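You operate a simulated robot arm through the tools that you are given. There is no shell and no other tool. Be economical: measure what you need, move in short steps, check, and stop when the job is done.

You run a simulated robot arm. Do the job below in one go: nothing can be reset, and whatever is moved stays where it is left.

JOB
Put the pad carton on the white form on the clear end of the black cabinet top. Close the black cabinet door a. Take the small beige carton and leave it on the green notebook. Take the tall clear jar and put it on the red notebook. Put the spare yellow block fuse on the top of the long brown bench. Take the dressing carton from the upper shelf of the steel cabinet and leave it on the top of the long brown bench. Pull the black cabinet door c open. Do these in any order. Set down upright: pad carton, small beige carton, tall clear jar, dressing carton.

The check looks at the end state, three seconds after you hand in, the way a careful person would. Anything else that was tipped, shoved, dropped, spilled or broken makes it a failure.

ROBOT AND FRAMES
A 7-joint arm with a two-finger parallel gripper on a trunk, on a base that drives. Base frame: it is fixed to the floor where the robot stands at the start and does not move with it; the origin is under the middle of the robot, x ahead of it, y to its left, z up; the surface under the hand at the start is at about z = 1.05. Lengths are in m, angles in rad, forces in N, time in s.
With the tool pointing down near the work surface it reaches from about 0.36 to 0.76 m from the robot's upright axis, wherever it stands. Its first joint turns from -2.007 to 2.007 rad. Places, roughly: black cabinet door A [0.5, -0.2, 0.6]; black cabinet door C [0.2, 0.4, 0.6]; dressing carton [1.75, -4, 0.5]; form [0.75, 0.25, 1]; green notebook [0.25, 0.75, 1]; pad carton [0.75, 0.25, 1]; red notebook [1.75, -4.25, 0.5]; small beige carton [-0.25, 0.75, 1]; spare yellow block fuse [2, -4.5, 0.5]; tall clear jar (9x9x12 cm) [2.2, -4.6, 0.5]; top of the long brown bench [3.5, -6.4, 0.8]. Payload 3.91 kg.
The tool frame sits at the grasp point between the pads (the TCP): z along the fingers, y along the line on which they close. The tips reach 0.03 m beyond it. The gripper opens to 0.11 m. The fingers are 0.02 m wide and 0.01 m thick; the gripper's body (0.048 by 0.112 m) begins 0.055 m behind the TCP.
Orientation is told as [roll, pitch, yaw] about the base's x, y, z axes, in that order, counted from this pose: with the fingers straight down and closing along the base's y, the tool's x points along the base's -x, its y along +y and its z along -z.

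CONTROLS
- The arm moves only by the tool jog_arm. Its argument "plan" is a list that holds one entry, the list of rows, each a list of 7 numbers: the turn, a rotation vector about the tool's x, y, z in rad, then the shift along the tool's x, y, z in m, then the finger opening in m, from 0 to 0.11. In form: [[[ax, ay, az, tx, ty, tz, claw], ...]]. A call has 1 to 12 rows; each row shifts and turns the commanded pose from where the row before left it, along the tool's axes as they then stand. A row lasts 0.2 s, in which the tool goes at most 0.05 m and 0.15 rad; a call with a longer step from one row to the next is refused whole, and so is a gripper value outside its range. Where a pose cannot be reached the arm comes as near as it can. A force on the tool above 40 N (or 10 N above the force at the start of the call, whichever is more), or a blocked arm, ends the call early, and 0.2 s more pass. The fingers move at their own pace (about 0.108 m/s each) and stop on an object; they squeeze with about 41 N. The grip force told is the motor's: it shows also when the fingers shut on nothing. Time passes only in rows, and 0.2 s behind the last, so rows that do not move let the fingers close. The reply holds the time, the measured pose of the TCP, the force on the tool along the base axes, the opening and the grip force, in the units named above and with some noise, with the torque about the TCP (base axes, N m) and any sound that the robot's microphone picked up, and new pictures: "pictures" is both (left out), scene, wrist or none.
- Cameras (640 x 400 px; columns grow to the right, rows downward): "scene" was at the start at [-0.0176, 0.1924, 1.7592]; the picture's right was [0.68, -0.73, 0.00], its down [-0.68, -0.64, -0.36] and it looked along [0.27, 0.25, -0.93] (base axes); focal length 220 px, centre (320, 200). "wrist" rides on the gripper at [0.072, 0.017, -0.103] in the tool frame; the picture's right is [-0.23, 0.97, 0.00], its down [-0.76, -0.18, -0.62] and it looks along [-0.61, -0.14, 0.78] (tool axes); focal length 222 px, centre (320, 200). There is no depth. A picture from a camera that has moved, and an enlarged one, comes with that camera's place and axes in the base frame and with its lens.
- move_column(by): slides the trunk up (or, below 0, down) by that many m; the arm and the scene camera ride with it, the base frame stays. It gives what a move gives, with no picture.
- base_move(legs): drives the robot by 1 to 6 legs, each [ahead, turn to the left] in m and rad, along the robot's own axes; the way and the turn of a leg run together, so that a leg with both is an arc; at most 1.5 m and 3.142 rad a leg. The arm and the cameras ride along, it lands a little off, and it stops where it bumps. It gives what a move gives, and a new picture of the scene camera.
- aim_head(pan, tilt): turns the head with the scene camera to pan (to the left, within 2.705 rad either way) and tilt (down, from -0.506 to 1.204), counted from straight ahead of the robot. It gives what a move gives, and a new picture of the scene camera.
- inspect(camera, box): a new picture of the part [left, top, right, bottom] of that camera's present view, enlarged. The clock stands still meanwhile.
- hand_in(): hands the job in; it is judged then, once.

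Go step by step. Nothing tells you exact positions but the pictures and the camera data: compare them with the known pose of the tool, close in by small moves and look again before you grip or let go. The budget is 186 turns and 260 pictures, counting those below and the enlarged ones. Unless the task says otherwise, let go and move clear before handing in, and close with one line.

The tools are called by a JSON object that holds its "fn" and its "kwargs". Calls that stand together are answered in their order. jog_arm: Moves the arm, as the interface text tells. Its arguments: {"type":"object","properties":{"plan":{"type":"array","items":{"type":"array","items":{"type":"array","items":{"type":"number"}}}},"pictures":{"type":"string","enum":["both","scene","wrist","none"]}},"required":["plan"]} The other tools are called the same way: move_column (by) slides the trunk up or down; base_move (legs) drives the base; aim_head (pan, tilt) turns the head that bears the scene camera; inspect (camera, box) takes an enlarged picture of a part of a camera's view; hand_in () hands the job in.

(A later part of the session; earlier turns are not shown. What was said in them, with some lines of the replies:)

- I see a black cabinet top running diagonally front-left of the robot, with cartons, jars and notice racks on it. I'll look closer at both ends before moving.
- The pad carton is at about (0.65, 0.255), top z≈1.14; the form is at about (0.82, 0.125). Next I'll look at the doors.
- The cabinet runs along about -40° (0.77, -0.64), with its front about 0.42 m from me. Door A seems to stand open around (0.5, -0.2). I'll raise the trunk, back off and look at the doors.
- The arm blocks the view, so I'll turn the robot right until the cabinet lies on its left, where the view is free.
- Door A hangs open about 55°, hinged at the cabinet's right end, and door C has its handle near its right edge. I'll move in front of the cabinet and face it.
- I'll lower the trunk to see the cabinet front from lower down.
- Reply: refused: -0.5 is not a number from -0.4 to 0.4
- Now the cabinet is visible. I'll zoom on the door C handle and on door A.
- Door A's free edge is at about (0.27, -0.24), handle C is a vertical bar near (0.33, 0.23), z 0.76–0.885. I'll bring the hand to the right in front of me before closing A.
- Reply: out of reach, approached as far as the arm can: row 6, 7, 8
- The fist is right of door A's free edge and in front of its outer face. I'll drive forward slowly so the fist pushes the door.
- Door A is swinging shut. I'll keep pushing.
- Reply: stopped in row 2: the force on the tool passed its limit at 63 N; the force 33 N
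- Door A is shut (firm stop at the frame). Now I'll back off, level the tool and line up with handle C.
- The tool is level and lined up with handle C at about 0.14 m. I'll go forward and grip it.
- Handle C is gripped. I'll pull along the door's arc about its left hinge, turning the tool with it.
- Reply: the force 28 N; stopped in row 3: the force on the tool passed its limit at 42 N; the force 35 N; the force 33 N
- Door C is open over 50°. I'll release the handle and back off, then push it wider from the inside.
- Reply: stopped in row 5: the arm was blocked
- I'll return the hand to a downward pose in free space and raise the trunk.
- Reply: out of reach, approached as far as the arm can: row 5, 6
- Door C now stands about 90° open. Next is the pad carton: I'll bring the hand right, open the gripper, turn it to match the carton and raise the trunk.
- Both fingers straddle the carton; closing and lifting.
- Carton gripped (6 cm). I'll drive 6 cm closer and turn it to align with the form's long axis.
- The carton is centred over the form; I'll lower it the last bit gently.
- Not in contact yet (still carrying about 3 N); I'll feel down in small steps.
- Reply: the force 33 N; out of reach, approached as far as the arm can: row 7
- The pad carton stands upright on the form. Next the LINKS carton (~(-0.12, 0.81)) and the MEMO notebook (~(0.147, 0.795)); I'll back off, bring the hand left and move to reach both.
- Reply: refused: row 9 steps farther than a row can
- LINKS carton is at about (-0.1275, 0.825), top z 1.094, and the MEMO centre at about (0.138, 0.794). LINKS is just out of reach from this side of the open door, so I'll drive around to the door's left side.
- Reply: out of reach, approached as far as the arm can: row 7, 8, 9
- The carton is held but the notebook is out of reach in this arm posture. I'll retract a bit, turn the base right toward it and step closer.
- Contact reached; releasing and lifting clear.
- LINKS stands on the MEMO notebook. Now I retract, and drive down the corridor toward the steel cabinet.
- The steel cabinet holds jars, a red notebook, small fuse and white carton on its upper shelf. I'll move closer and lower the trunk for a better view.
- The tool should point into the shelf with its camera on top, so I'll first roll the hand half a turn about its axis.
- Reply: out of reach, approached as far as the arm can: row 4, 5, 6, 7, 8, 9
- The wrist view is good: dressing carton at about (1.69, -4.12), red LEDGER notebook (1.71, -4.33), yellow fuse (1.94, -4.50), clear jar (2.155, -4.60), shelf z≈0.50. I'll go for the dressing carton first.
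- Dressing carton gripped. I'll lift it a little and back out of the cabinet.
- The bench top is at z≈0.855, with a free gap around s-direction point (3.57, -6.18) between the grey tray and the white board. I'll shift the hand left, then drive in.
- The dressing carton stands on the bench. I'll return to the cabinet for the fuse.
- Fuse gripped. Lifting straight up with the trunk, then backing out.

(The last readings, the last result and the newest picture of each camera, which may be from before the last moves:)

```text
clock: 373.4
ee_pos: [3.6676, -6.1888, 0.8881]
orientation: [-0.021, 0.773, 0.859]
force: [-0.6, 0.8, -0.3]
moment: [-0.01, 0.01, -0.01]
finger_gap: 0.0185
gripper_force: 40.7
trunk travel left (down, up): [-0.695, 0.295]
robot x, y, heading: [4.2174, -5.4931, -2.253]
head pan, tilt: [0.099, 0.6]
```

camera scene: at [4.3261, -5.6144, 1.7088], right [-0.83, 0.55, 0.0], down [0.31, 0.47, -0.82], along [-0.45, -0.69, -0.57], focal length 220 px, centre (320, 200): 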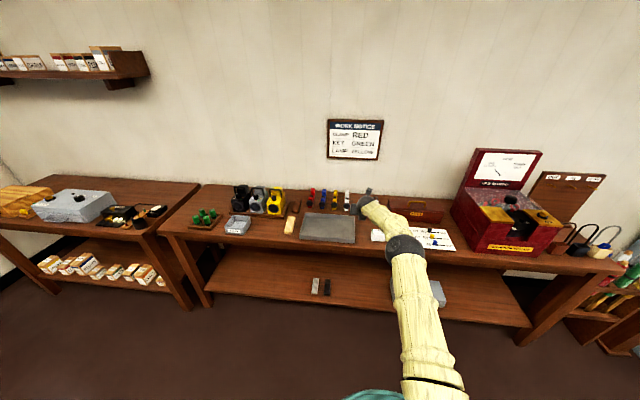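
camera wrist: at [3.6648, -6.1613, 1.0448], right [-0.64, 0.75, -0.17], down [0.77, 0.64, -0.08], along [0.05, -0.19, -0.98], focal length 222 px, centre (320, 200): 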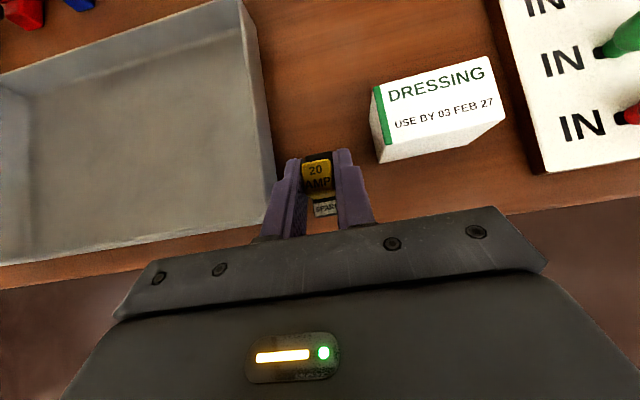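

{"fn": "jog_arm", "kwargs": {"plan": [[[0, 0, 0, -0.0021, 0, 0.0021, 0.01], [0, 0, 0, 0, 0, 0, 0.01]]], "pictures": "none"}}

{"fn": "jog_arm", "kwargs": {"plan": [[[0, 0, 0, -0.0018, 0, 0.0018, 0.01], [0, 0, 0, 0, 0, 0, 0.01]]], "pictures": "wrist"}}

```text
clock: 374.0
ee_pos: [3.6682, -6.1893, 0.8868]
orientation: [-0.021, 0.774, 0.859]
force: [0.3, 0.9, -0.4]
moment: [-0.04, 0.02, 0.01]
finger_gap: 0.0187
gripper_force: 40.9
trunk travel left (down, up): [-0.695, 0.295]
robot x, y, heading: [4.224, -5.4897, -2.256]
head pan, tilt: [0.099, 0.6]
```

```text
clock: 374.6
ee_pos: [3.6685, -6.189, 0.8857]
orientation: [-0.021, 0.776, 0.859]
force: [-0.9, -1.0, 7.2]
moment: [0.03, 0.07, -0.01]
finger_gap: 0.0186
gripper_force: 41.4
trunk travel left (down, up): [-0.695, 0.295]
robot x, y, heading: [4.2158, -5.4938, -2.252]
head pan, tilt: [0.099, 0.6]
camera wrist: at [3.6654, -6.1615, 1.0098], right [-0.64, 0.75, -0.17], down [0.77, 0.64, -0.09], along [0.05, -0.19, -0.98], focal length 222 px, centre (320, 200)
```

wrist: 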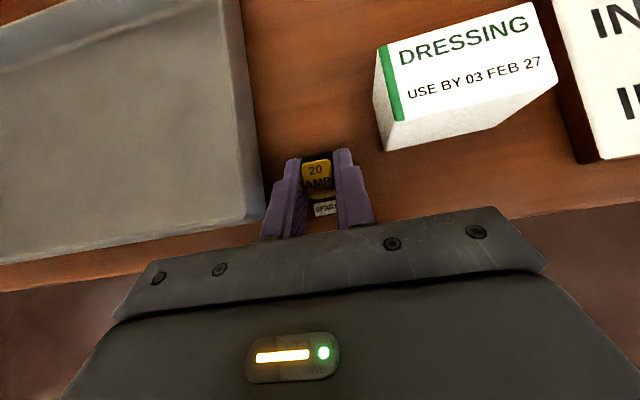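

Contact; opening just a little and retreating along the tool axis.

{"fn": "jog_arm", "kwargs": {"plan": [[[0, 0, 0, 0, 0, 0, 0.034], [0, 0, 0, 0, 0, 0, 0.034], [0, 0, 0, 0, 0, -0.02, 0.034], [0, 0, 0, 0, 0, -0.045, 0.034], [0, 0, 0, 0, 0, -0.048, 0.034], [0, 0, 0, 0, 0, -0.048, 0.034]]], "pictures": "both"}}

```text
clock: 376.0
ee_pos: [3.7413, -6.1014, 0.9992]
orientation: [-0.02, 0.777, 0.859]
force: [0.1, 0.1, 0.6]
moment: [0.0, 0.0, 0.03]
finger_gap: 0.0339
gripper_force: 0.1
trunk travel left (down, up): [-0.695, 0.295]
robot x, y, heading: [4.2189, -5.4886, -2.259]
head pan, tilt: [0.099, 0.6]
camera scene: at [4.3278, -5.6124, 1.5988], right [-0.83, 0.55, 0.0], down [0.31, 0.47, -0.83], along [-0.45, -0.69, -0.56], focal length 220 px, centre (320, 200)
camera wrist: at [3.7379, -6.0746, 1.1238], right [-0.64, 0.75, -0.17], down [0.77, 0.64, -0.08], along [0.05, -0.19, -0.98], focal length 222 px, centre (320, 200)
```

scene: 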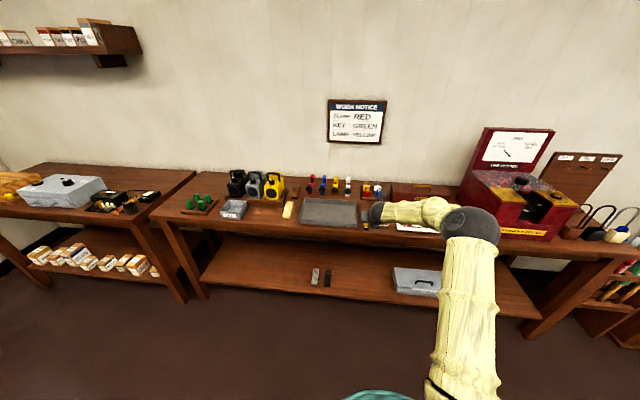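
wrist: 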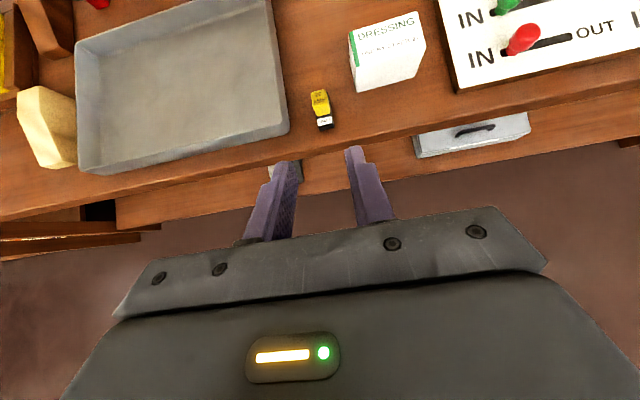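

The fuse stands on the bench. Last: the tall clear jar; returning to the cabinet.

{"fn": "base_move", "kwargs": {"legs": [[-0.9, 0], [0, 1.57], [-1.3, 0], [-1.06, 0], [0, -1.57]]}}

{"fn": "move_column", "kwargs": {"by": -0.25}}

```text
clock: 405.7
ee_pos: [2.4926, -3.8202, 0.9986]
orientation: [-0.021, 0.772, 0.805]
force: [1.1, 0.5, 1.1]
moment: [-0.04, -0.02, 0.0]
finger_gap: 0.0342
gripper_force: 0.1
trunk travel left (down, up): [-0.695, 0.295]
robot x, y, heading: [3.0031, -3.2364, -2.305]
head pan, tilt: [0.099, 0.6]
camera scene: at [3.1059, -3.3635, 1.5988], right [-0.8, 0.6, 0.0], down [0.34, 0.45, -0.82], along [-0.49, -0.66, -0.57], focal length 220 px, centre (320, 200)
```

scene: 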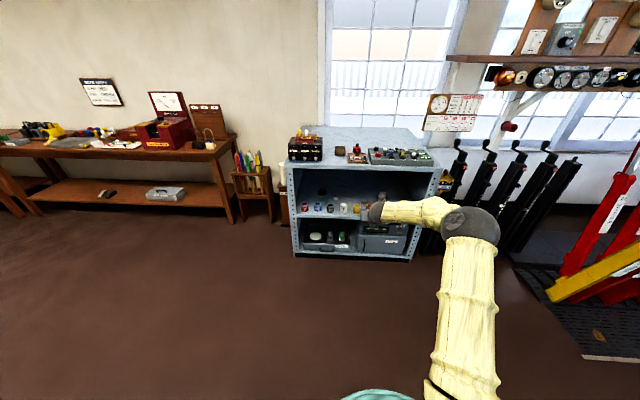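

```text
clock: 408.3
ee_pos: [2.4935, -3.821, 0.7479]
orientation: [-0.022, 0.773, 0.804]
force: [0.8, -0.2, 0.4]
moment: [-0.01, 0.01, 0.04]
finger_gap: 0.0339
gripper_force: 0.0
trunk travel left (down, up): [-0.445, 0.545]
robot x, y, heading: [3.0047, -3.2323, -2.309]
head pan, tilt: [0.099, 0.6]
```

{"fn": "jog_arm", "kwargs": {"plan": [[[0, 0, 0, 0, -0.045, 0, 0.11], [0, 0, 0, 0, -0.045, 0, 0.11], [0, 0, 0, 0, -0.045, 0, 0.11], [0, 0, 0, 0, -0.045, 0, 0.11], [0, 0, 0, 0, -0.04, 0, 0.11]]], "pictures": "none"}}

{"fn": "base_move", "kwargs": {"legs": [[0.5, 0.04]]}}

{"fn": "inspect", "kwargs": {"camera": "wrist", "box": [0, 0, 640, 400]}}

```text
clock: 409.5
ee_pos: [2.6539, -3.9695, 0.7517]
orientation: [-0.018, 0.773, 0.805]
force: [-0.2, 0.2, 0.3]
moment: [0.01, 0.0, 0.02]
finger_gap: 0.1099
gripper_force: 0.1
trunk travel left (down, up): [-0.445, 0.545]
robot x, y, heading: [3.0028, -3.2351, -2.308]
head pan, tilt: [0.099, 0.6]
```

```text
clock: 412.9
ee_pos: [2.3606, -4.3583, 0.7506]
orientation: [-0.02, 0.774, 0.849]
force: [-0.5, 0.1, 0.0]
moment: [0.0, -0.05, 0.0]
finger_gap: 0.1099
gripper_force: 0.1
trunk travel left (down, up): [-0.445, 0.545]
robot x, y, heading: [2.6785, -3.6087, -2.266]
head pan, tilt: [0.099, 0.6]
camera scene: at [2.7859, -3.7327, 1.3488], right [-0.83, 0.56, 0.0], down [0.32, 0.47, -0.82], along [-0.46, -0.68, -0.57], focal length 220 px, centre (320, 200)
```

scene: 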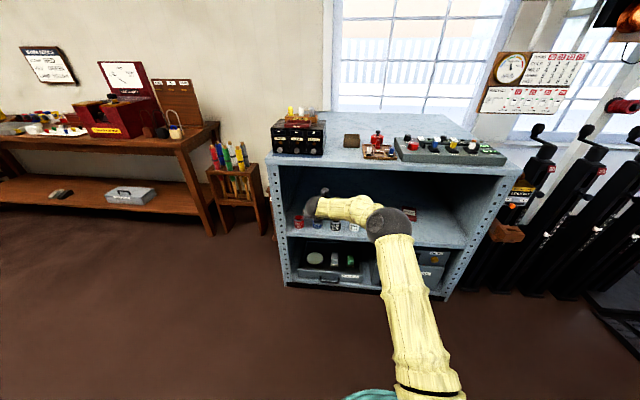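

```text
1.00 times, centred on (320, 200) of wrist (not enlarged: the box is as wide or as high as the picture)
camera zoom: at [2.3575, -4.3308, 0.8757], right [-0.63, 0.76, -0.17], down [0.77, 0.63, -0.08], along [0.05, -0.19, -0.98], focal length 222 px, centre (320, 200)
```

zoom: 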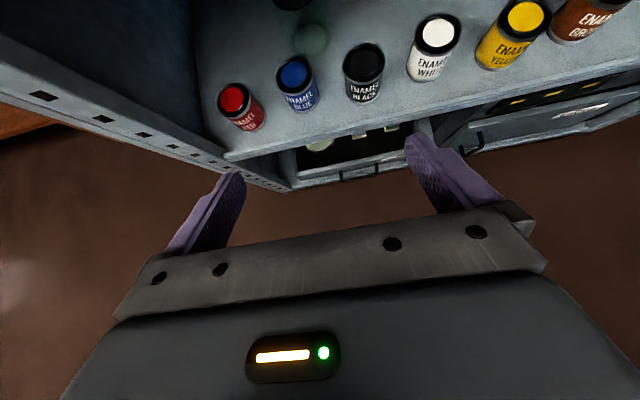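

{"fn": "move_column", "kwargs": {"by": -0.055}}

{"fn": "base_move", "kwargs": {"legs": [[0.16, 0]]}}

{"fn": "inspect", "kwargs": {"camera": "wrist", "box": [0, 0, 640, 400]}}

{"fn": "inspect", "kwargs": {"camera": "scene", "box": [240, 100, 400, 260]}}

```text
clock: 413.8
ee_pos: [2.3597, -4.3575, 0.6963]
orientation: [-0.023, 0.773, 0.849]
force: [0.3, -0.6, 0.6]
moment: [0.03, 0.02, -0.03]
finger_gap: 0.1102
gripper_force: 0.1
trunk travel left (down, up): [-0.39, 0.6]
robot x, y, heading: [2.6796, -3.6069, -2.269]
head pan, tilt: [0.099, 0.6]
```

```text
clock: 415.4
ee_pos: [2.2556, -4.4827, 0.6964]
orientation: [-0.02, 0.771, 0.848]
force: [-0.2, 0.4, 0.0]
moment: [0.01, 0.02, -0.01]
finger_gap: 0.1097
gripper_force: 0.0
trunk travel left (down, up): [-0.39, 0.6]
robot x, y, heading: [2.5719, -3.73, -2.268]
head pan, tilt: [0.099, 0.6]
camera scene: at [2.6818, -3.8573, 1.2938], right [-0.83, 0.56, 0.0], down [0.32, 0.47, -0.82], along [-0.46, -0.68, -0.57], focal length 220 px, centre (320, 200)
```

scene: 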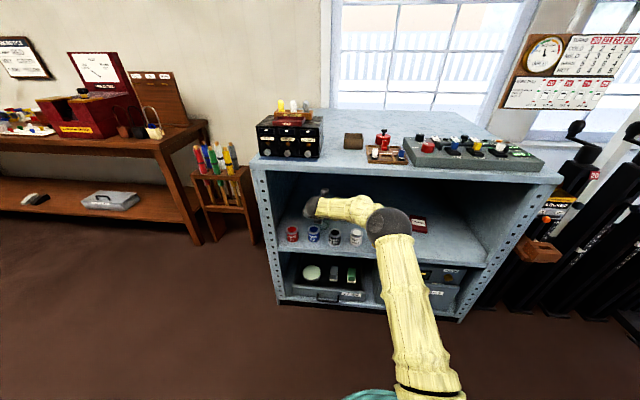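

```text
1.00 times, centred on (320, 200) of wrist (not enlarged: the box is as wide or as high as the picture)
camera zoom: at [2.2531, -4.4551, 0.8207], right [-0.63, 0.76, -0.17], down [0.77, 0.63, -0.08], along [0.04, -0.19, -0.98], focal length 222 px, centre (320, 200)
```

zoom: 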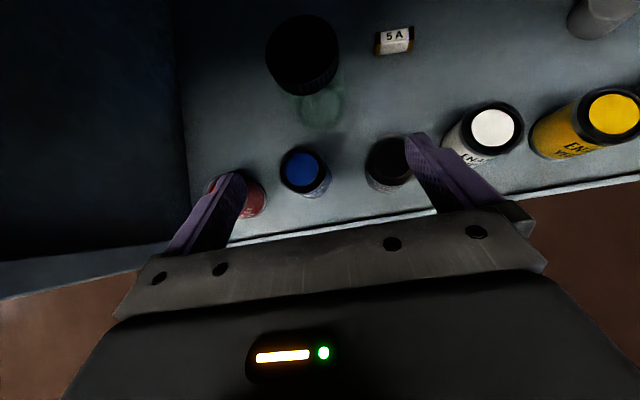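

```text
2.50 times, centred on (320, 180) of scene
camera zoom: at [2.6818, -3.8573, 1.2938], right [-0.83, 0.56, 0.0], down [0.32, 0.47, -0.82], along [-0.46, -0.68, -0.57], focal length 551 px, centre (320, 250)
```

zoom: 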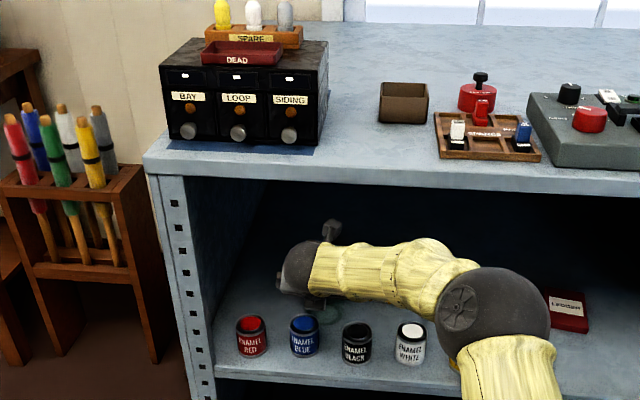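

{"fn": "jog_arm", "kwargs": {"plan": [[[0, 0, 0, 0.00985, -0.0015, 0.047, 0.11], [0, 0, 0, 0.00985, -0.0015, 0.047, 0.11]]], "pictures": "both"}}

{"fn": "inspect", "kwargs": {"camera": "scene", "box": [280, 160, 380, 260]}}

```text
clock: 416.0
ee_pos: [2.2071, -4.5444, 0.6437]
orientation: [-0.02, 0.773, 0.846]
force: [-1.1, 0.3, 0.8]
moment: [0.0, -0.09, 0.04]
finger_gap: 0.11
gripper_force: 0.0
trunk travel left (down, up): [-0.39, 0.6]
robot x, y, heading: [2.5734, -3.734, -2.263]
head pan, tilt: [0.099, 0.6]
camera scene: at [2.681, -3.8564, 1.2941], right [-0.83, 0.56, 0.0], down [0.32, 0.47, -0.82], along [-0.46, -0.68, -0.57], focal length 220 px, centre (320, 200)
camera wrist: at [2.204, -4.5169, 0.7684], right [-0.63, 0.76, -0.17], down [0.77, 0.63, -0.08], along [0.05, -0.19, -0.98], focal length 222 px, centre (320, 200)
```

scene: 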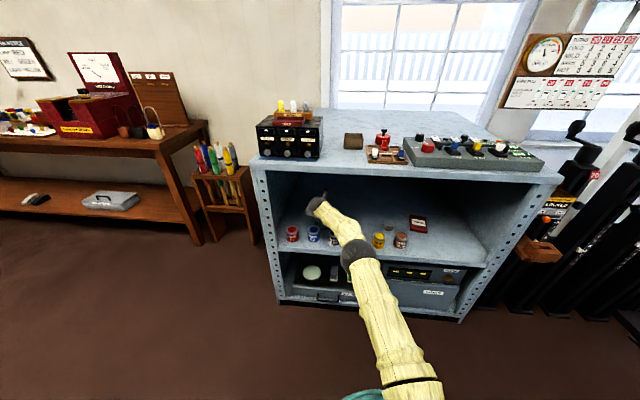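
wrist: 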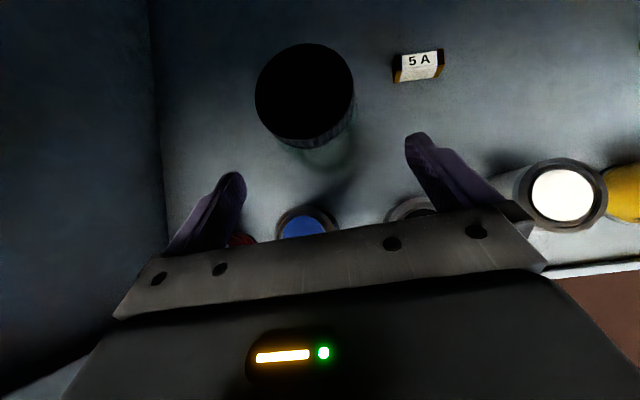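

```text
4.00 times, centred on (330, 210) of scene
camera zoom: at [2.681, -3.8564, 1.2941], right [-0.83, 0.56, 0.0], down [0.32, 0.47, -0.82], along [-0.46, -0.68, -0.57], focal length 881 px, centre (280, 160)
```

zoom: 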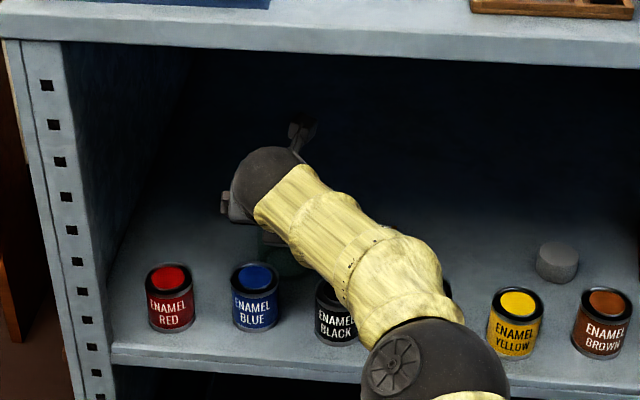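

{"fn": "inspect", "kwargs": {"camera": "wrist", "box": [230, 20, 390, 220]}}

```text
2.00 times, centred on (310, 120) of wrist
camera zoom: at [2.204, -4.5169, 0.7684], right [-0.63, 0.76, -0.17], down [0.77, 0.63, -0.08], along [0.05, -0.19, -0.98], focal length 444 px, centre (340, 360)
```

zoom: 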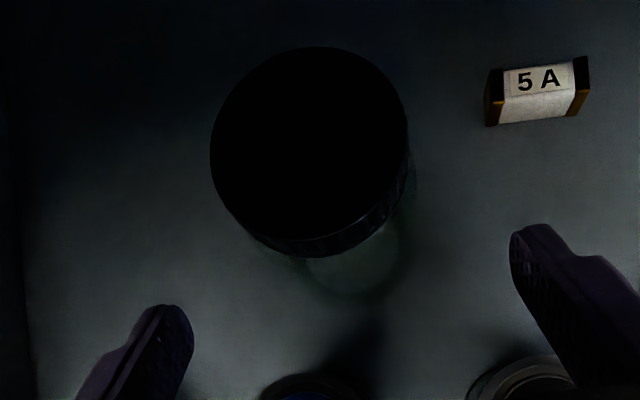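

{"fn": "jog_arm", "kwargs": {"plan": [[[0, 0, 0, 0.0088, 0, 0.0466, 0.11]]], "pictures": "wrist"}}

{"fn": "inspect", "kwargs": {"camera": "scene", "box": [280, 160, 380, 260]}}

```text
clock: 416.4
ee_pos: [2.2021, -4.5485, 0.6356]
orientation: [-0.02, 0.773, 0.847]
force: [1.3, -0.4, -0.5]
moment: [-0.02, 0.0, -0.02]
finger_gap: 0.1098
gripper_force: 0.0
out of reach, approached as far as the arm can: row 1
trunk travel left (down, up): [-0.39, 0.6]
robot x, y, heading: [2.5743, -3.7329, -2.264]
head pan, tilt: [0.099, 0.6]
camera wrist: at [2.1997, -4.521, 0.7603], right [-0.63, 0.76, -0.17], down [0.77, 0.63, -0.08], along [0.04, -0.19, -0.98], focal length 222 px, centre (320, 200)
```

wrist: 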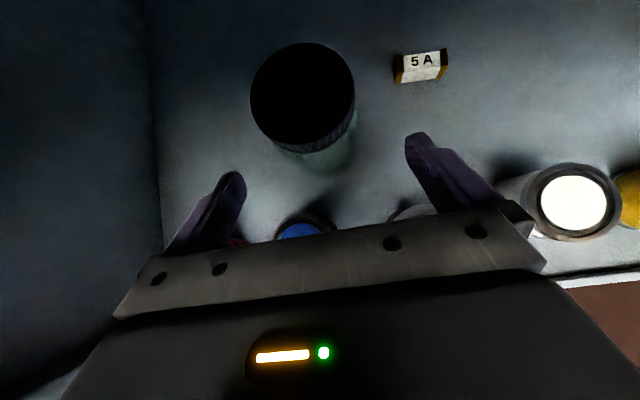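

```text
4.00 times, centred on (330, 210) of scene
camera zoom: at [2.682, -3.857, 1.2939], right [-0.83, 0.56, 0.0], down [0.32, 0.47, -0.83], along [-0.46, -0.68, -0.56], focal length 881 px, centre (280, 160)
```

zoom: 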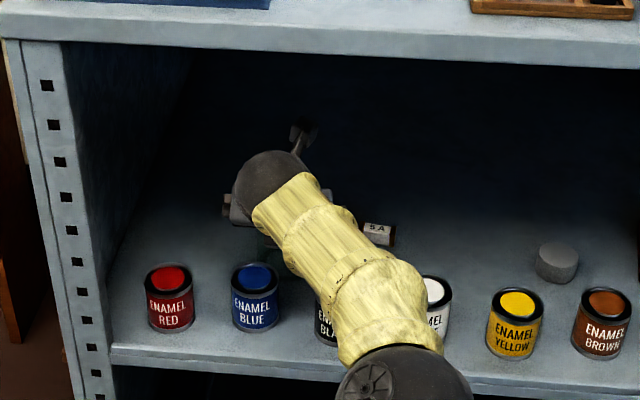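

The arm is at its reach limit here, so I'll retract a bit and step the base closer instead.

{"fn": "jog_arm", "kwargs": {"plan": [[[0, 0, 0, -0.009, 0, -0.047, 0.11], [0, 0, 0, -0.009, 0, -0.047, 0.11]]], "pictures": "none"}}

{"fn": "base_move", "kwargs": {"legs": [[0.12, 0]]}}

{"fn": "inspect", "kwargs": {"camera": "wrist", "box": [0, 0, 640, 400]}}

```text
clock: 417.0
ee_pos: [2.2521, -4.4894, 0.6892]
orientation: [-0.021, 0.774, 0.846]
force: [0.1, 0.3, 0.1]
moment: [0.03, 0.05, 0.04]
finger_gap: 0.1099
gripper_force: 0.0
trunk travel left (down, up): [-0.39, 0.6]
robot x, y, heading: [2.5738, -3.7352, -2.262]
head pan, tilt: [0.099, 0.6]
```

```text
clock: 418.3
ee_pos: [2.1766, -4.5809, 0.6896]
orientation: [-0.021, 0.774, 0.849]
force: [-0.5, -1.3, 0.5]
moment: [-0.03, 0.03, 0.01]
finger_gap: 0.1099
gripper_force: 0.2
trunk travel left (down, up): [-0.39, 0.6]
robot x, y, heading: [2.4948, -3.826, -2.264]
head pan, tilt: [0.099, 0.6]
camera scene: at [2.6053, -3.9489, 1.2938], right [-0.83, 0.56, 0.0], down [0.32, 0.47, -0.82], along [-0.46, -0.68, -0.57], focal length 220 px, centre (320, 200)
```

scene: 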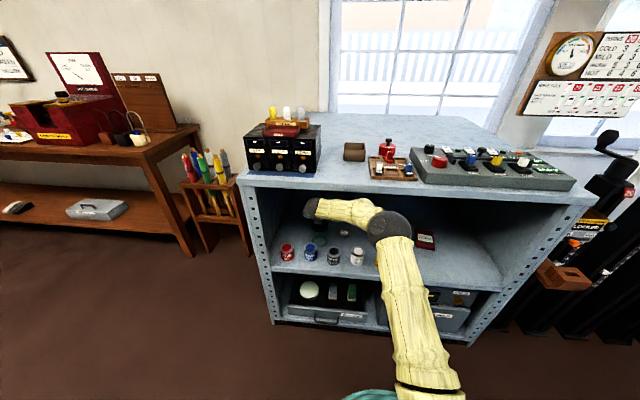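

```text
1.00 times, centred on (320, 200) of wrist (not enlarged: the box is as wide or as high as the picture)
camera zoom: at [2.1739, -4.5533, 0.8142], right [-0.63, 0.76, -0.17], down [0.77, 0.63, -0.08], along [0.05, -0.19, -0.98], focal length 222 px, centre (320, 200)
```

zoom: 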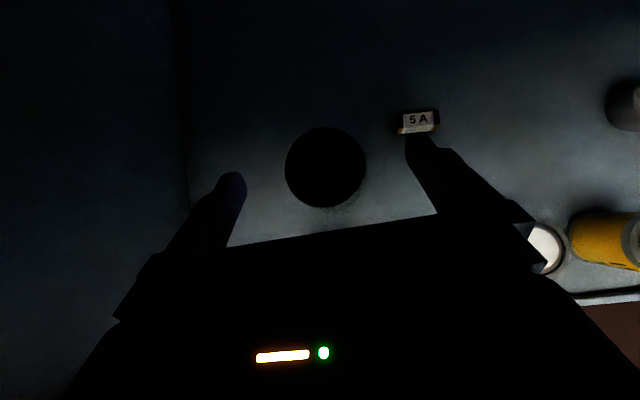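

{"fn": "move_column", "kwargs": {"by": -0.1}}

{"fn": "jog_arm", "kwargs": {"plan": [[[0, 0, 0, 0.011, -0.001, 0.011, 0.11], [0, 0, 0, 0.011, -0.001, 0.011, 0.11]]], "pictures": "both"}}

{"fn": "inspect", "kwargs": {"camera": "scene", "box": [260, 160, 420, 280]}}

```text
clock: 419.7
ee_pos: [2.1753, -4.5807, 0.59]
orientation: [-0.021, 0.774, 0.848]
force: [-0.4, 0.8, -1.3]
moment: [0.0, 0.0, -0.05]
finger_gap: 0.1098
gripper_force: 0.0
trunk travel left (down, up): [-0.29, 0.7]
robot x, y, heading: [2.4934, -3.8286, -2.271]
head pan, tilt: [0.099, 0.6]
```

```text
clock: 420.3
ee_pos: [2.1574, -4.6041, 0.5899]
orientation: [-0.019, 0.773, 0.848]
force: [-0.5, 0.3, 0.9]
moment: [0.02, -0.01, 0.0]
finger_gap: 0.11
gripper_force: 0.1
trunk travel left (down, up): [-0.29, 0.7]
robot x, y, heading: [2.4977, -3.826, -2.264]
head pan, tilt: [0.099, 0.6]
camera scene: at [2.6053, -3.9488, 1.1938], right [-0.83, 0.56, 0.0], down [0.32, 0.47, -0.82], along [-0.46, -0.68, -0.57], focal length 220 px, centre (320, 200)
camera wrist: at [2.1551, -4.5779, 0.7144], right [-0.63, 0.76, -0.17], down [0.77, 0.63, -0.08], along [0.05, -0.19, -0.98], focal length 222 px, centre (320, 200)
```

scene: 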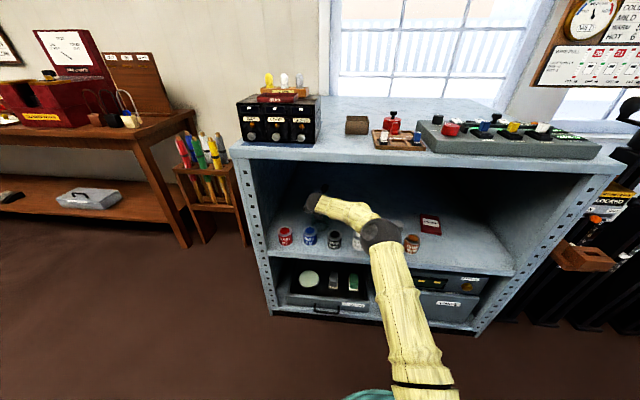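
wrist: 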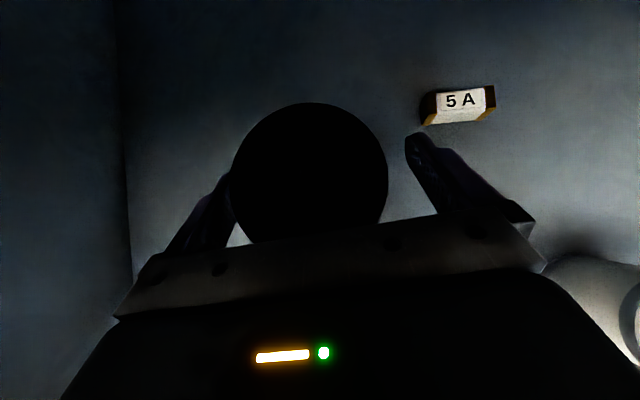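

```text
3.33 times, centred on (340, 220) of scene
camera zoom: at [2.6053, -3.9488, 1.1938], right [-0.83, 0.56, 0.0], down [0.32, 0.47, -0.82], along [-0.46, -0.68, -0.57], focal length 734 px, centre (253, 133)
```

zoom: 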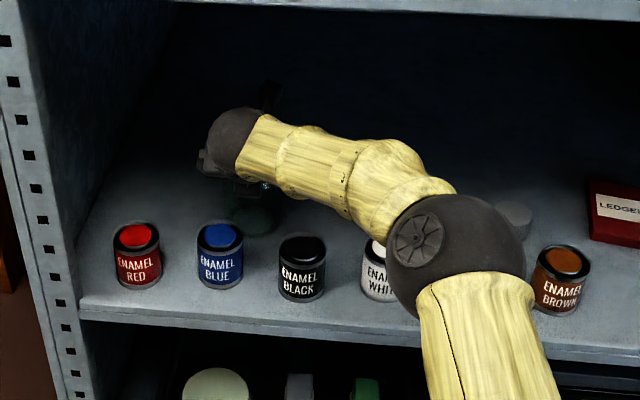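

{"fn": "jog_arm", "kwargs": {"plan": [[[0, 0, 0, 0, 0, 0, 0.05], [0, 0, 0, 0, 0, 0, 0.05], [0, 0, 0, 0, 0, 0, 0.05]]], "pictures": "wrist"}}

```text
clock: 421.1
ee_pos: [2.1575, -4.6058, 0.5914]
orientation: [-0.022, 0.773, 0.848]
force: [0.6, -1.7, 0.6]
moment: [-0.03, -0.01, 0.01]
finger_gap: 0.0811
gripper_force: 41.3
trunk travel left (down, up): [-0.29, 0.7]
robot x, y, heading: [2.4984, -3.8231, -2.267]
head pan, tilt: [0.099, 0.6]
camera wrist: at [2.155, -4.5777, 0.7146], right [-0.63, 0.76, -0.17], down [0.77, 0.63, -0.08], along [0.05, -0.19, -0.98], focal length 222 px, centre (320, 200)
```

wrist: 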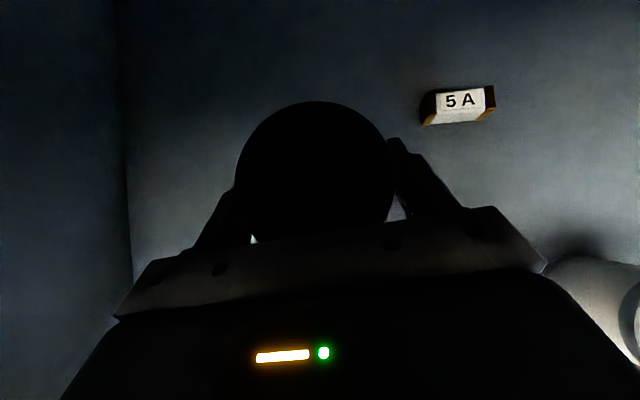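

Jar gripped (8 cm). I'll lift it 8 cm with the trunk, then shift it right behind the paint tins toward the red notebook.

{"fn": "move_column", "kwargs": {"by": 0.08}}

{"fn": "jog_arm", "kwargs": {"plan": [[[0, 0, 0, 0, 0.047, 0, 0.05], [0, 0, 0, 0, 0.047, 0, 0.05], [0, 0, 0, 0, 0.047, 0, 0.05], [0, 0, 0, 0, 0.047, 0, 0.05]]], "pictures": "both"}}

```text
clock: 422.2
ee_pos: [2.1566, -4.6054, 0.6697]
orientation: [-0.019, 0.774, 0.848]
force: [-0.4, -0.1, -3.0]
moment: [-0.03, -0.01, -0.01]
finger_gap: 0.0812
gripper_force: 41.3
trunk travel left (down, up): [-0.37, 0.62]
robot x, y, heading: [2.499, -3.8214, -2.269]
head pan, tilt: [0.099, 0.6]
```

```text
clock: 423.2
ee_pos: [2.0155, -4.4826, 0.6669]
orientation: [-0.021, 0.772, 0.847]
force: [1.6, -1.2, -3.8]
moment: [0.01, 0.04, -0.03]
finger_gap: 0.0812
gripper_force: 41.2
trunk travel left (down, up): [-0.37, 0.62]
robot x, y, heading: [2.4952, -3.8251, -2.268]
head pan, tilt: [0.099, 0.6]
camera scene: at [2.6052, -3.9494, 1.2737], right [-0.83, 0.56, 0.0], down [0.32, 0.47, -0.82], along [-0.46, -0.68, -0.57], focal length 220 px, centre (320, 200)
camera wrist: at [2.0134, -4.455, 0.7908], right [-0.63, 0.76, -0.17], down [0.77, 0.63, -0.08], along [0.05, -0.19, -0.98], focal length 222 px, centre (320, 200)
```

scene: 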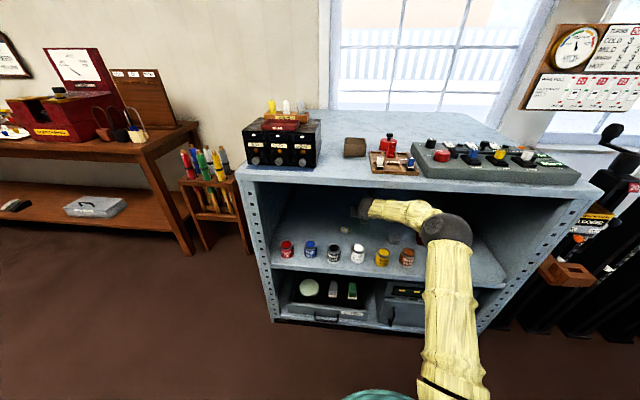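
wrist: 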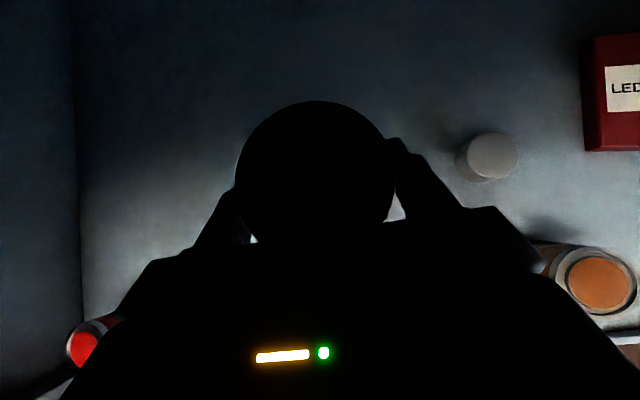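

I'll swing the jar over by turning the base right rather than stretching the arm sideways.

{"fn": "base_move", "kwargs": {"legs": [[0, -0.36]]}}

{"fn": "inspect", "kwargs": {"camera": "wrist", "box": [0, 0, 640, 400]}}

```text
clock: 425.1
ee_pos: [1.8159, -4.273, 0.6663]
orientation: [-0.021, 0.773, 0.492]
force: [-0.4, -0.6, -3.3]
moment: [0.01, 0.01, -0.02]
finger_gap: 0.0813
gripper_force: 41.1
trunk travel left (down, up): [-0.37, 0.62]
robot x, y, heading: [2.4986, -3.8273, -2.621]
head pan, tilt: [0.099, 0.6]
camera scene: at [2.5545, -3.9783, 1.2738], right [-0.58, 0.82, 0.0], down [0.46, 0.33, -0.82], along [-0.67, -0.48, -0.57], focal length 220 px, centre (320, 200)
```

scene: 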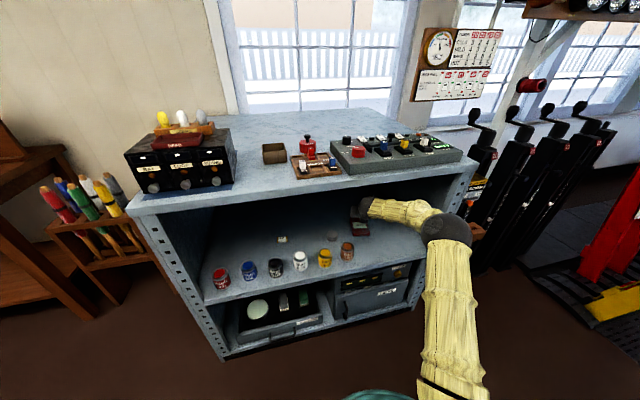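

```text
1.00 times, centred on (320, 200) of wrist (not enlarged: the box is as wide or as high as the picture)
camera zoom: at [1.8241, -4.2473, 0.7909], right [-0.33, 0.93, -0.17], down [0.94, 0.32, -0.08], along [-0.02, -0.19, -0.98], focal length 222 px, centre (320, 200)
```

zoom: 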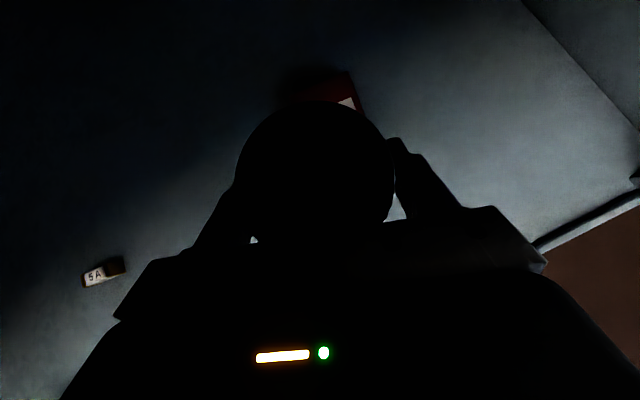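

{"fn": "base_move", "kwargs": {"legs": [[0.105, 0]]}}

{"fn": "inspect", "kwargs": {"camera": "wrist", "box": [160, 0, 480, 240]}}

{"fn": "inspect", "kwargs": {"camera": "scene", "box": [280, 160, 480, 300]}}

```text
clock: 426.4
ee_pos: [1.7267, -4.3236, 0.6625]
orientation: [-0.019, 0.769, 0.492]
force: [1.4, 0.5, -2.0]
moment: [-0.01, 0.01, 0.0]
finger_gap: 0.0812
gripper_force: 41.3
trunk travel left (down, up): [-0.37, 0.62]
robot x, y, heading: [2.4052, -3.8771, -2.626]
head pan, tilt: [0.099, 0.6]
camera scene: at [2.4638, -4.0293, 1.2732], right [-0.58, 0.82, 0.0], down [0.46, 0.33, -0.83], along [-0.67, -0.48, -0.56], focal length 220 px, centre (320, 200)
```

scene: 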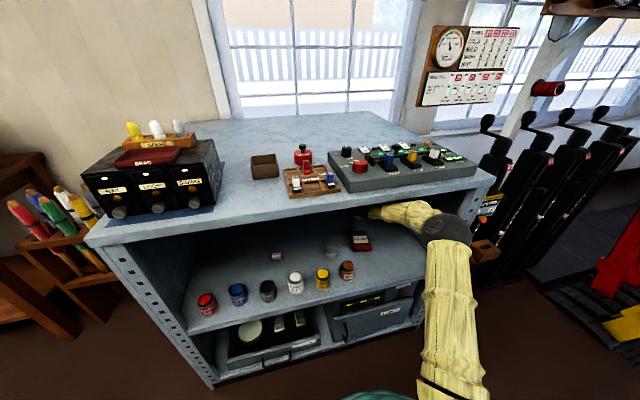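

```text
1.67 times, centred on (320, 120) of wrist
camera zoom: at [1.7332, -4.2981, 0.7875], right [-0.33, 0.93, -0.17], down [0.94, 0.32, -0.08], along [-0.02, -0.19, -0.98], focal length 370 px, centre (320, 333)
```

zoom: 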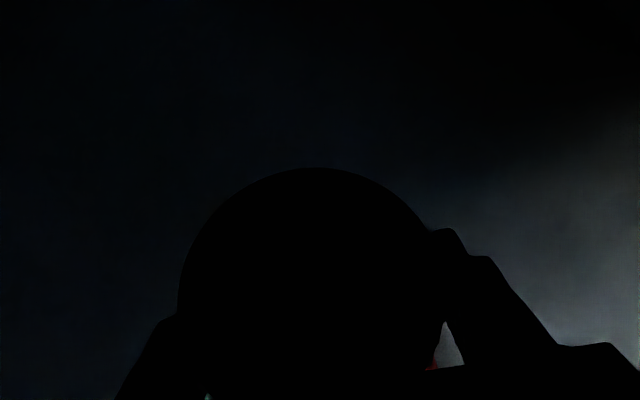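

```text
2.86 times, centred on (380, 230) of scene
camera zoom: at [2.4638, -4.0293, 1.2732], right [-0.58, 0.82, 0.0], down [0.46, 0.33, -0.83], along [-0.67, -0.48, -0.56], focal length 629 px, centre (149, 114)
```

zoom: 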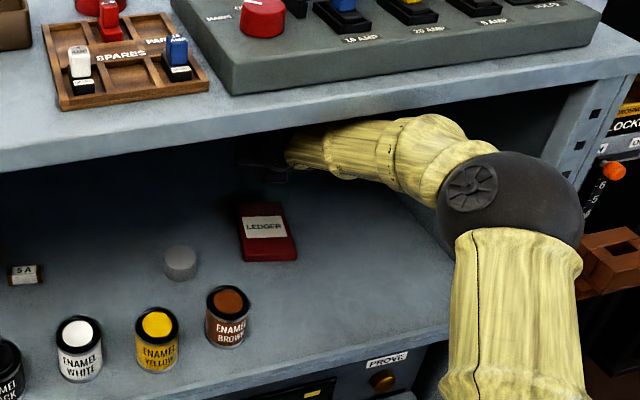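

{"fn": "move_column", "kwargs": {"by": -0.04}}

{"fn": "inspect", "kwargs": {"camera": "scene", "box": [280, 160, 480, 300]}}

```text
clock: 427.2
ee_pos: [1.7258, -4.3257, 0.622]
orientation: [-0.02, 0.769, 0.495]
force: [-0.2, 0.5, -3.2]
moment: [0.01, 0.03, -0.01]
finger_gap: 0.0811
gripper_force: 40.5
trunk travel left (down, up): [-0.33, 0.66]
robot x, y, heading: [2.4072, -3.877, -2.621]
head pan, tilt: [0.099, 0.6]
```

```text
2.86 times, centred on (380, 230) of scene
camera zoom: at [2.4634, -4.0302, 1.2338], right [-0.58, 0.82, 0.0], down [0.46, 0.33, -0.82], along [-0.67, -0.48, -0.57], focal length 629 px, centre (149, 114)
```

zoom: 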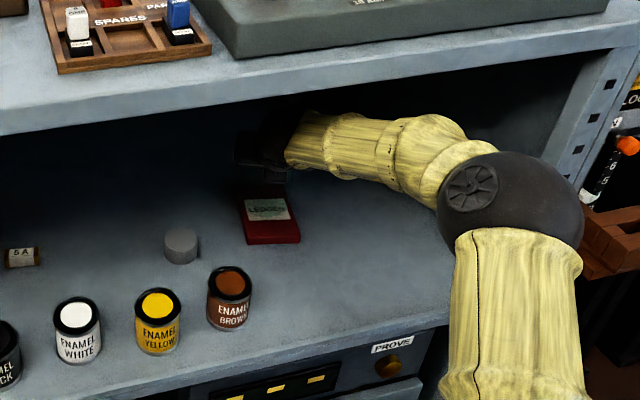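

{"fn": "jog_arm", "kwargs": {"plan": [[[0, 0, 0, -0.0056, 0, 0.0057, 0.05], [0, 0, 0, -0.0028, 0, 0.0028, 0.05], [0, 0, 0, 0, 0, 0, 0.05]]], "pictures": "none"}}

{"fn": "jog_arm", "kwargs": {"plan": [[[0, 0, 0, -0.0021, 0, 0.0021, 0.05], [0, 0, 0, 0, 0, 0, 0.05]]], "pictures": "none"}}

```text
clock: 428.0
ee_pos: [1.7257, -4.3252, 0.6098]
orientation: [-0.019, 0.768, 0.492]
force: [-0.8, 0.0, -2.6]
moment: [-0.02, 0.02, 0.0]
finger_gap: 0.0813
gripper_force: 41.1
trunk travel left (down, up): [-0.33, 0.66]
robot x, y, heading: [2.4063, -3.8778, -2.622]
head pan, tilt: [0.099, 0.6]
```

```text
clock: 428.6
ee_pos: [1.7265, -4.3241, 0.6068]
orientation: [-0.02, 0.765, 0.495]
force: [-0.5, -0.3, -0.9]
moment: [0.03, 0.07, 0.01]
finger_gap: 0.0814
gripper_force: 41.6
trunk travel left (down, up): [-0.33, 0.66]
robot x, y, heading: [2.4062, -3.88, -2.622]
head pan, tilt: [0.099, 0.6]
```

{"fn": "jog_arm", "kwargs": {"plan": [[[0, 0, 0, -0.0014, 0, 0.0014, 0.05], [0, 0, 0, 0, 0, 0, 0.05]]], "pictures": "none"}}

```text
clock: 429.2
ee_pos: [1.7262, -4.3248, 0.6065]
orientation: [-0.017, 0.771, 0.495]
force: [0.9, 1.8, 8.0]
moment: [0.35, 0.16, -0.04]
finger_gap: 0.0813
gripper_force: 41.3
trunk travel left (down, up): [-0.33, 0.66]
robot x, y, heading: [2.4052, -3.8767, -2.625]
head pan, tilt: [0.099, 0.6]
```

Firm contact on the notebook; opening and retreating along the tool axis.

{"fn": "jog_arm", "kwargs": {"plan": [[[0, 0, 0, 0, 0, 0, 0.11], [0, 0, 0, 0, 0, 0, 0.11], [0, 0, 0, 0, 0, -0.025, 0.11], [0, 0, 0, 0, 0, -0.025, 0.11]]], "pictures": "wrist"}}

{"fn": "inspect", "kwargs": {"camera": "scene", "box": [280, 160, 480, 300]}}

```text
clock: 430.2
ee_pos: [1.7571, -4.3051, 0.6421]
orientation: [-0.019, 0.767, 0.492]
force: [-0.8, -0.5, 0.3]
moment: [-0.01, 0.0, -0.03]
finger_gap: 0.1103
gripper_force: 0.0
trunk travel left (down, up): [-0.33, 0.66]
robot x, y, heading: [2.4077, -3.8774, -2.623]
head pan, tilt: [0.099, 0.6]
camera wrist: at [1.7629, -4.2794, 0.7669], right [-0.33, 0.93, -0.17], down [0.94, 0.32, -0.08], along [-0.02, -0.19, -0.98], focal length 222 px, centre (320, 200)
```

wrist: 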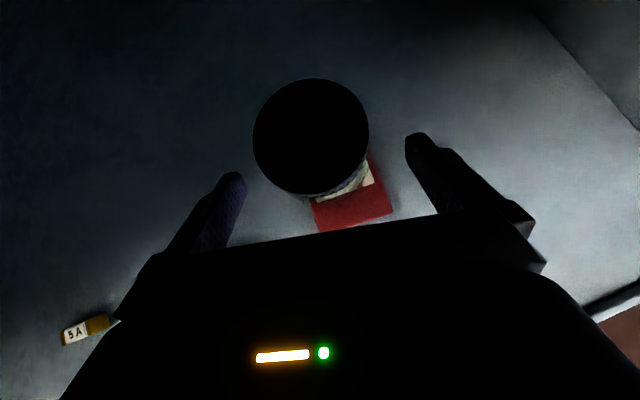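

```text
2.86 times, centred on (380, 230) of scene
camera zoom: at [2.4635, -4.0302, 1.2338], right [-0.58, 0.82, 0.0], down [0.46, 0.33, -0.82], along [-0.67, -0.48, -0.57], focal length 629 px, centre (149, 114)
```

zoom: 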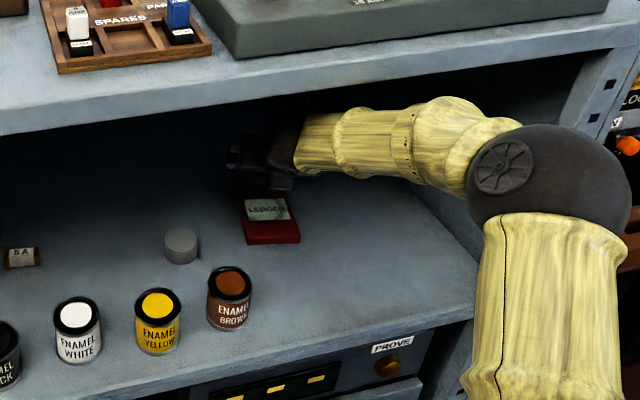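

{"fn": "base_move", "kwargs": {"legs": [[-0.45, 0]]}}

{"fn": "inspect", "kwargs": {"camera": "scene", "box": [240, 120, 440, 260]}}

{"fn": "inspect", "kwargs": {"camera": "wrist", "box": [0, 0, 640, 400]}}

```text
clock: 433.3
ee_pos: [2.1493, -4.0867, 0.6414]
orientation: [-0.02, 0.767, 0.503]
force: [0.7, 0.0, -0.7]
moment: [0.03, 0.02, 0.01]
finger_gap: 0.1099
gripper_force: 0.1
trunk travel left (down, up): [-0.33, 0.66]
robot x, y, heading: [2.7984, -3.6524, -2.615]
head pan, tilt: [0.099, 0.6]
camera scene: at [2.8546, -3.8051, 1.2338], right [-0.59, 0.81, 0.0], down [0.46, 0.33, -0.82], along [-0.67, -0.48, -0.57], focal length 220 px, centre (320, 200)
```

scene: 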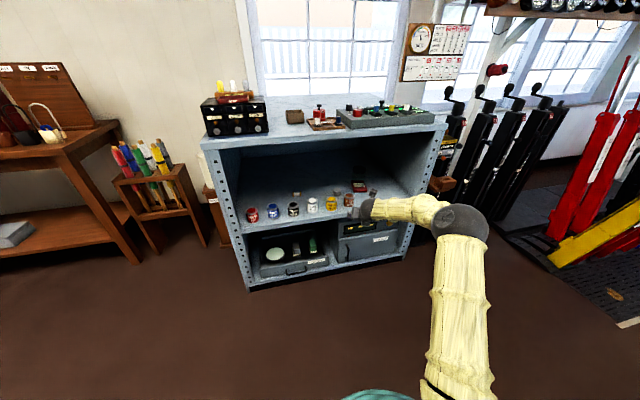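

```text
2.86 times, centred on (340, 190) of scene
camera zoom: at [2.8546, -3.8051, 1.2338], right [-0.59, 0.81, 0.0], down [0.46, 0.33, -0.82], along [-0.67, -0.48, -0.57], focal length 629 px, centre (263, 229)
```

zoom: 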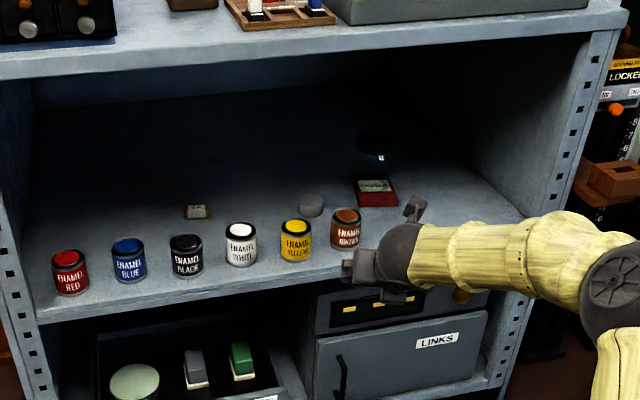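

```text
1.00 times, centred on (320, 200) of wrist (not enlarged: the box is as wide or as high as the picture)
camera zoom: at [2.1561, -4.0608, 0.7668], right [-0.34, 0.93, -0.17], down [0.94, 0.33, -0.08], along [-0.02, -0.19, -0.98], focal length 222 px, centre (320, 200)
```

zoom: 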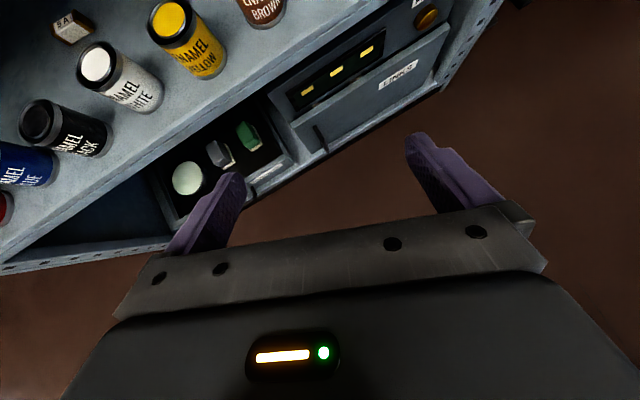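

All items are placed and look upright; I'll back clear a little more and take one last look at the shelf.

{"fn": "base_move", "kwargs": {"legs": [[-0.25, 0]]}}

{"fn": "inspect", "kwargs": {"camera": "scene", "box": [240, 110, 440, 250]}}

```text
clock: 435.3
ee_pos: [2.366, -3.9608, 0.6421]
orientation: [-0.017, 0.768, 0.5]
force: [0.3, -0.8, 0.1]
moment: [0.0, 0.0, -0.02]
finger_gap: 0.11
gripper_force: 0.1
trunk travel left (down, up): [-0.33, 0.66]
robot x, y, heading: [3.0127, -3.5251, -2.616]
head pan, tilt: [0.099, 0.6]
camera scene: at [3.0705, -3.6796, 1.2338], right [-0.59, 0.81, 0.0], down [0.46, 0.33, -0.82], along [-0.67, -0.48, -0.57], focal length 220 px, centre (320, 200)
```

scene: 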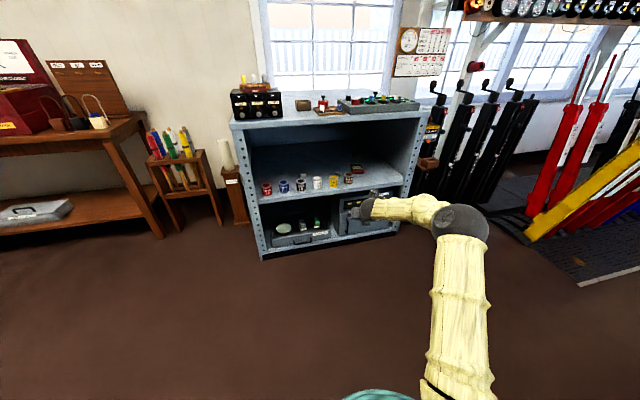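

```text
2.86 times, centred on (340, 180) of scene
camera zoom: at [3.0705, -3.6796, 1.2338], right [-0.59, 0.81, 0.0], down [0.46, 0.33, -0.82], along [-0.67, -0.48, -0.57], focal length 629 px, centre (263, 257)
```

zoom: 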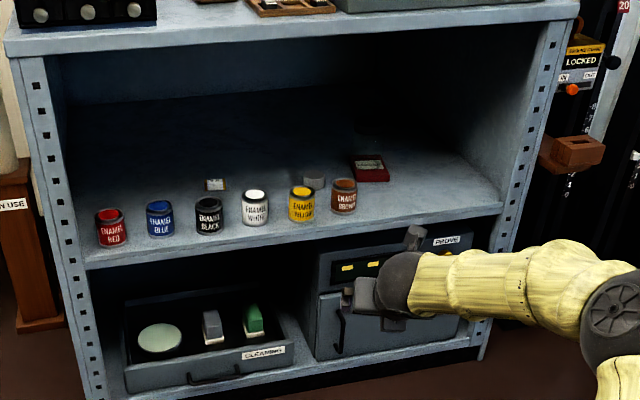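

The shelf is tidy: the paint tins are undisturbed and the jar stands on the red notebook. All the tasks are done, so I'm handing in.

{"fn": "hand_in", "kwargs": {}}

```text
The job is handed in.
```

I finished all seven tasks and handed the job in. The pad carton, small beige carton, dressing carton and jar are all standing upright where you asked. The yellow fuse is on the long brown bench, door A is shut, and door C was open about 90° when I last saw it, before I drove to the steel cabinet.
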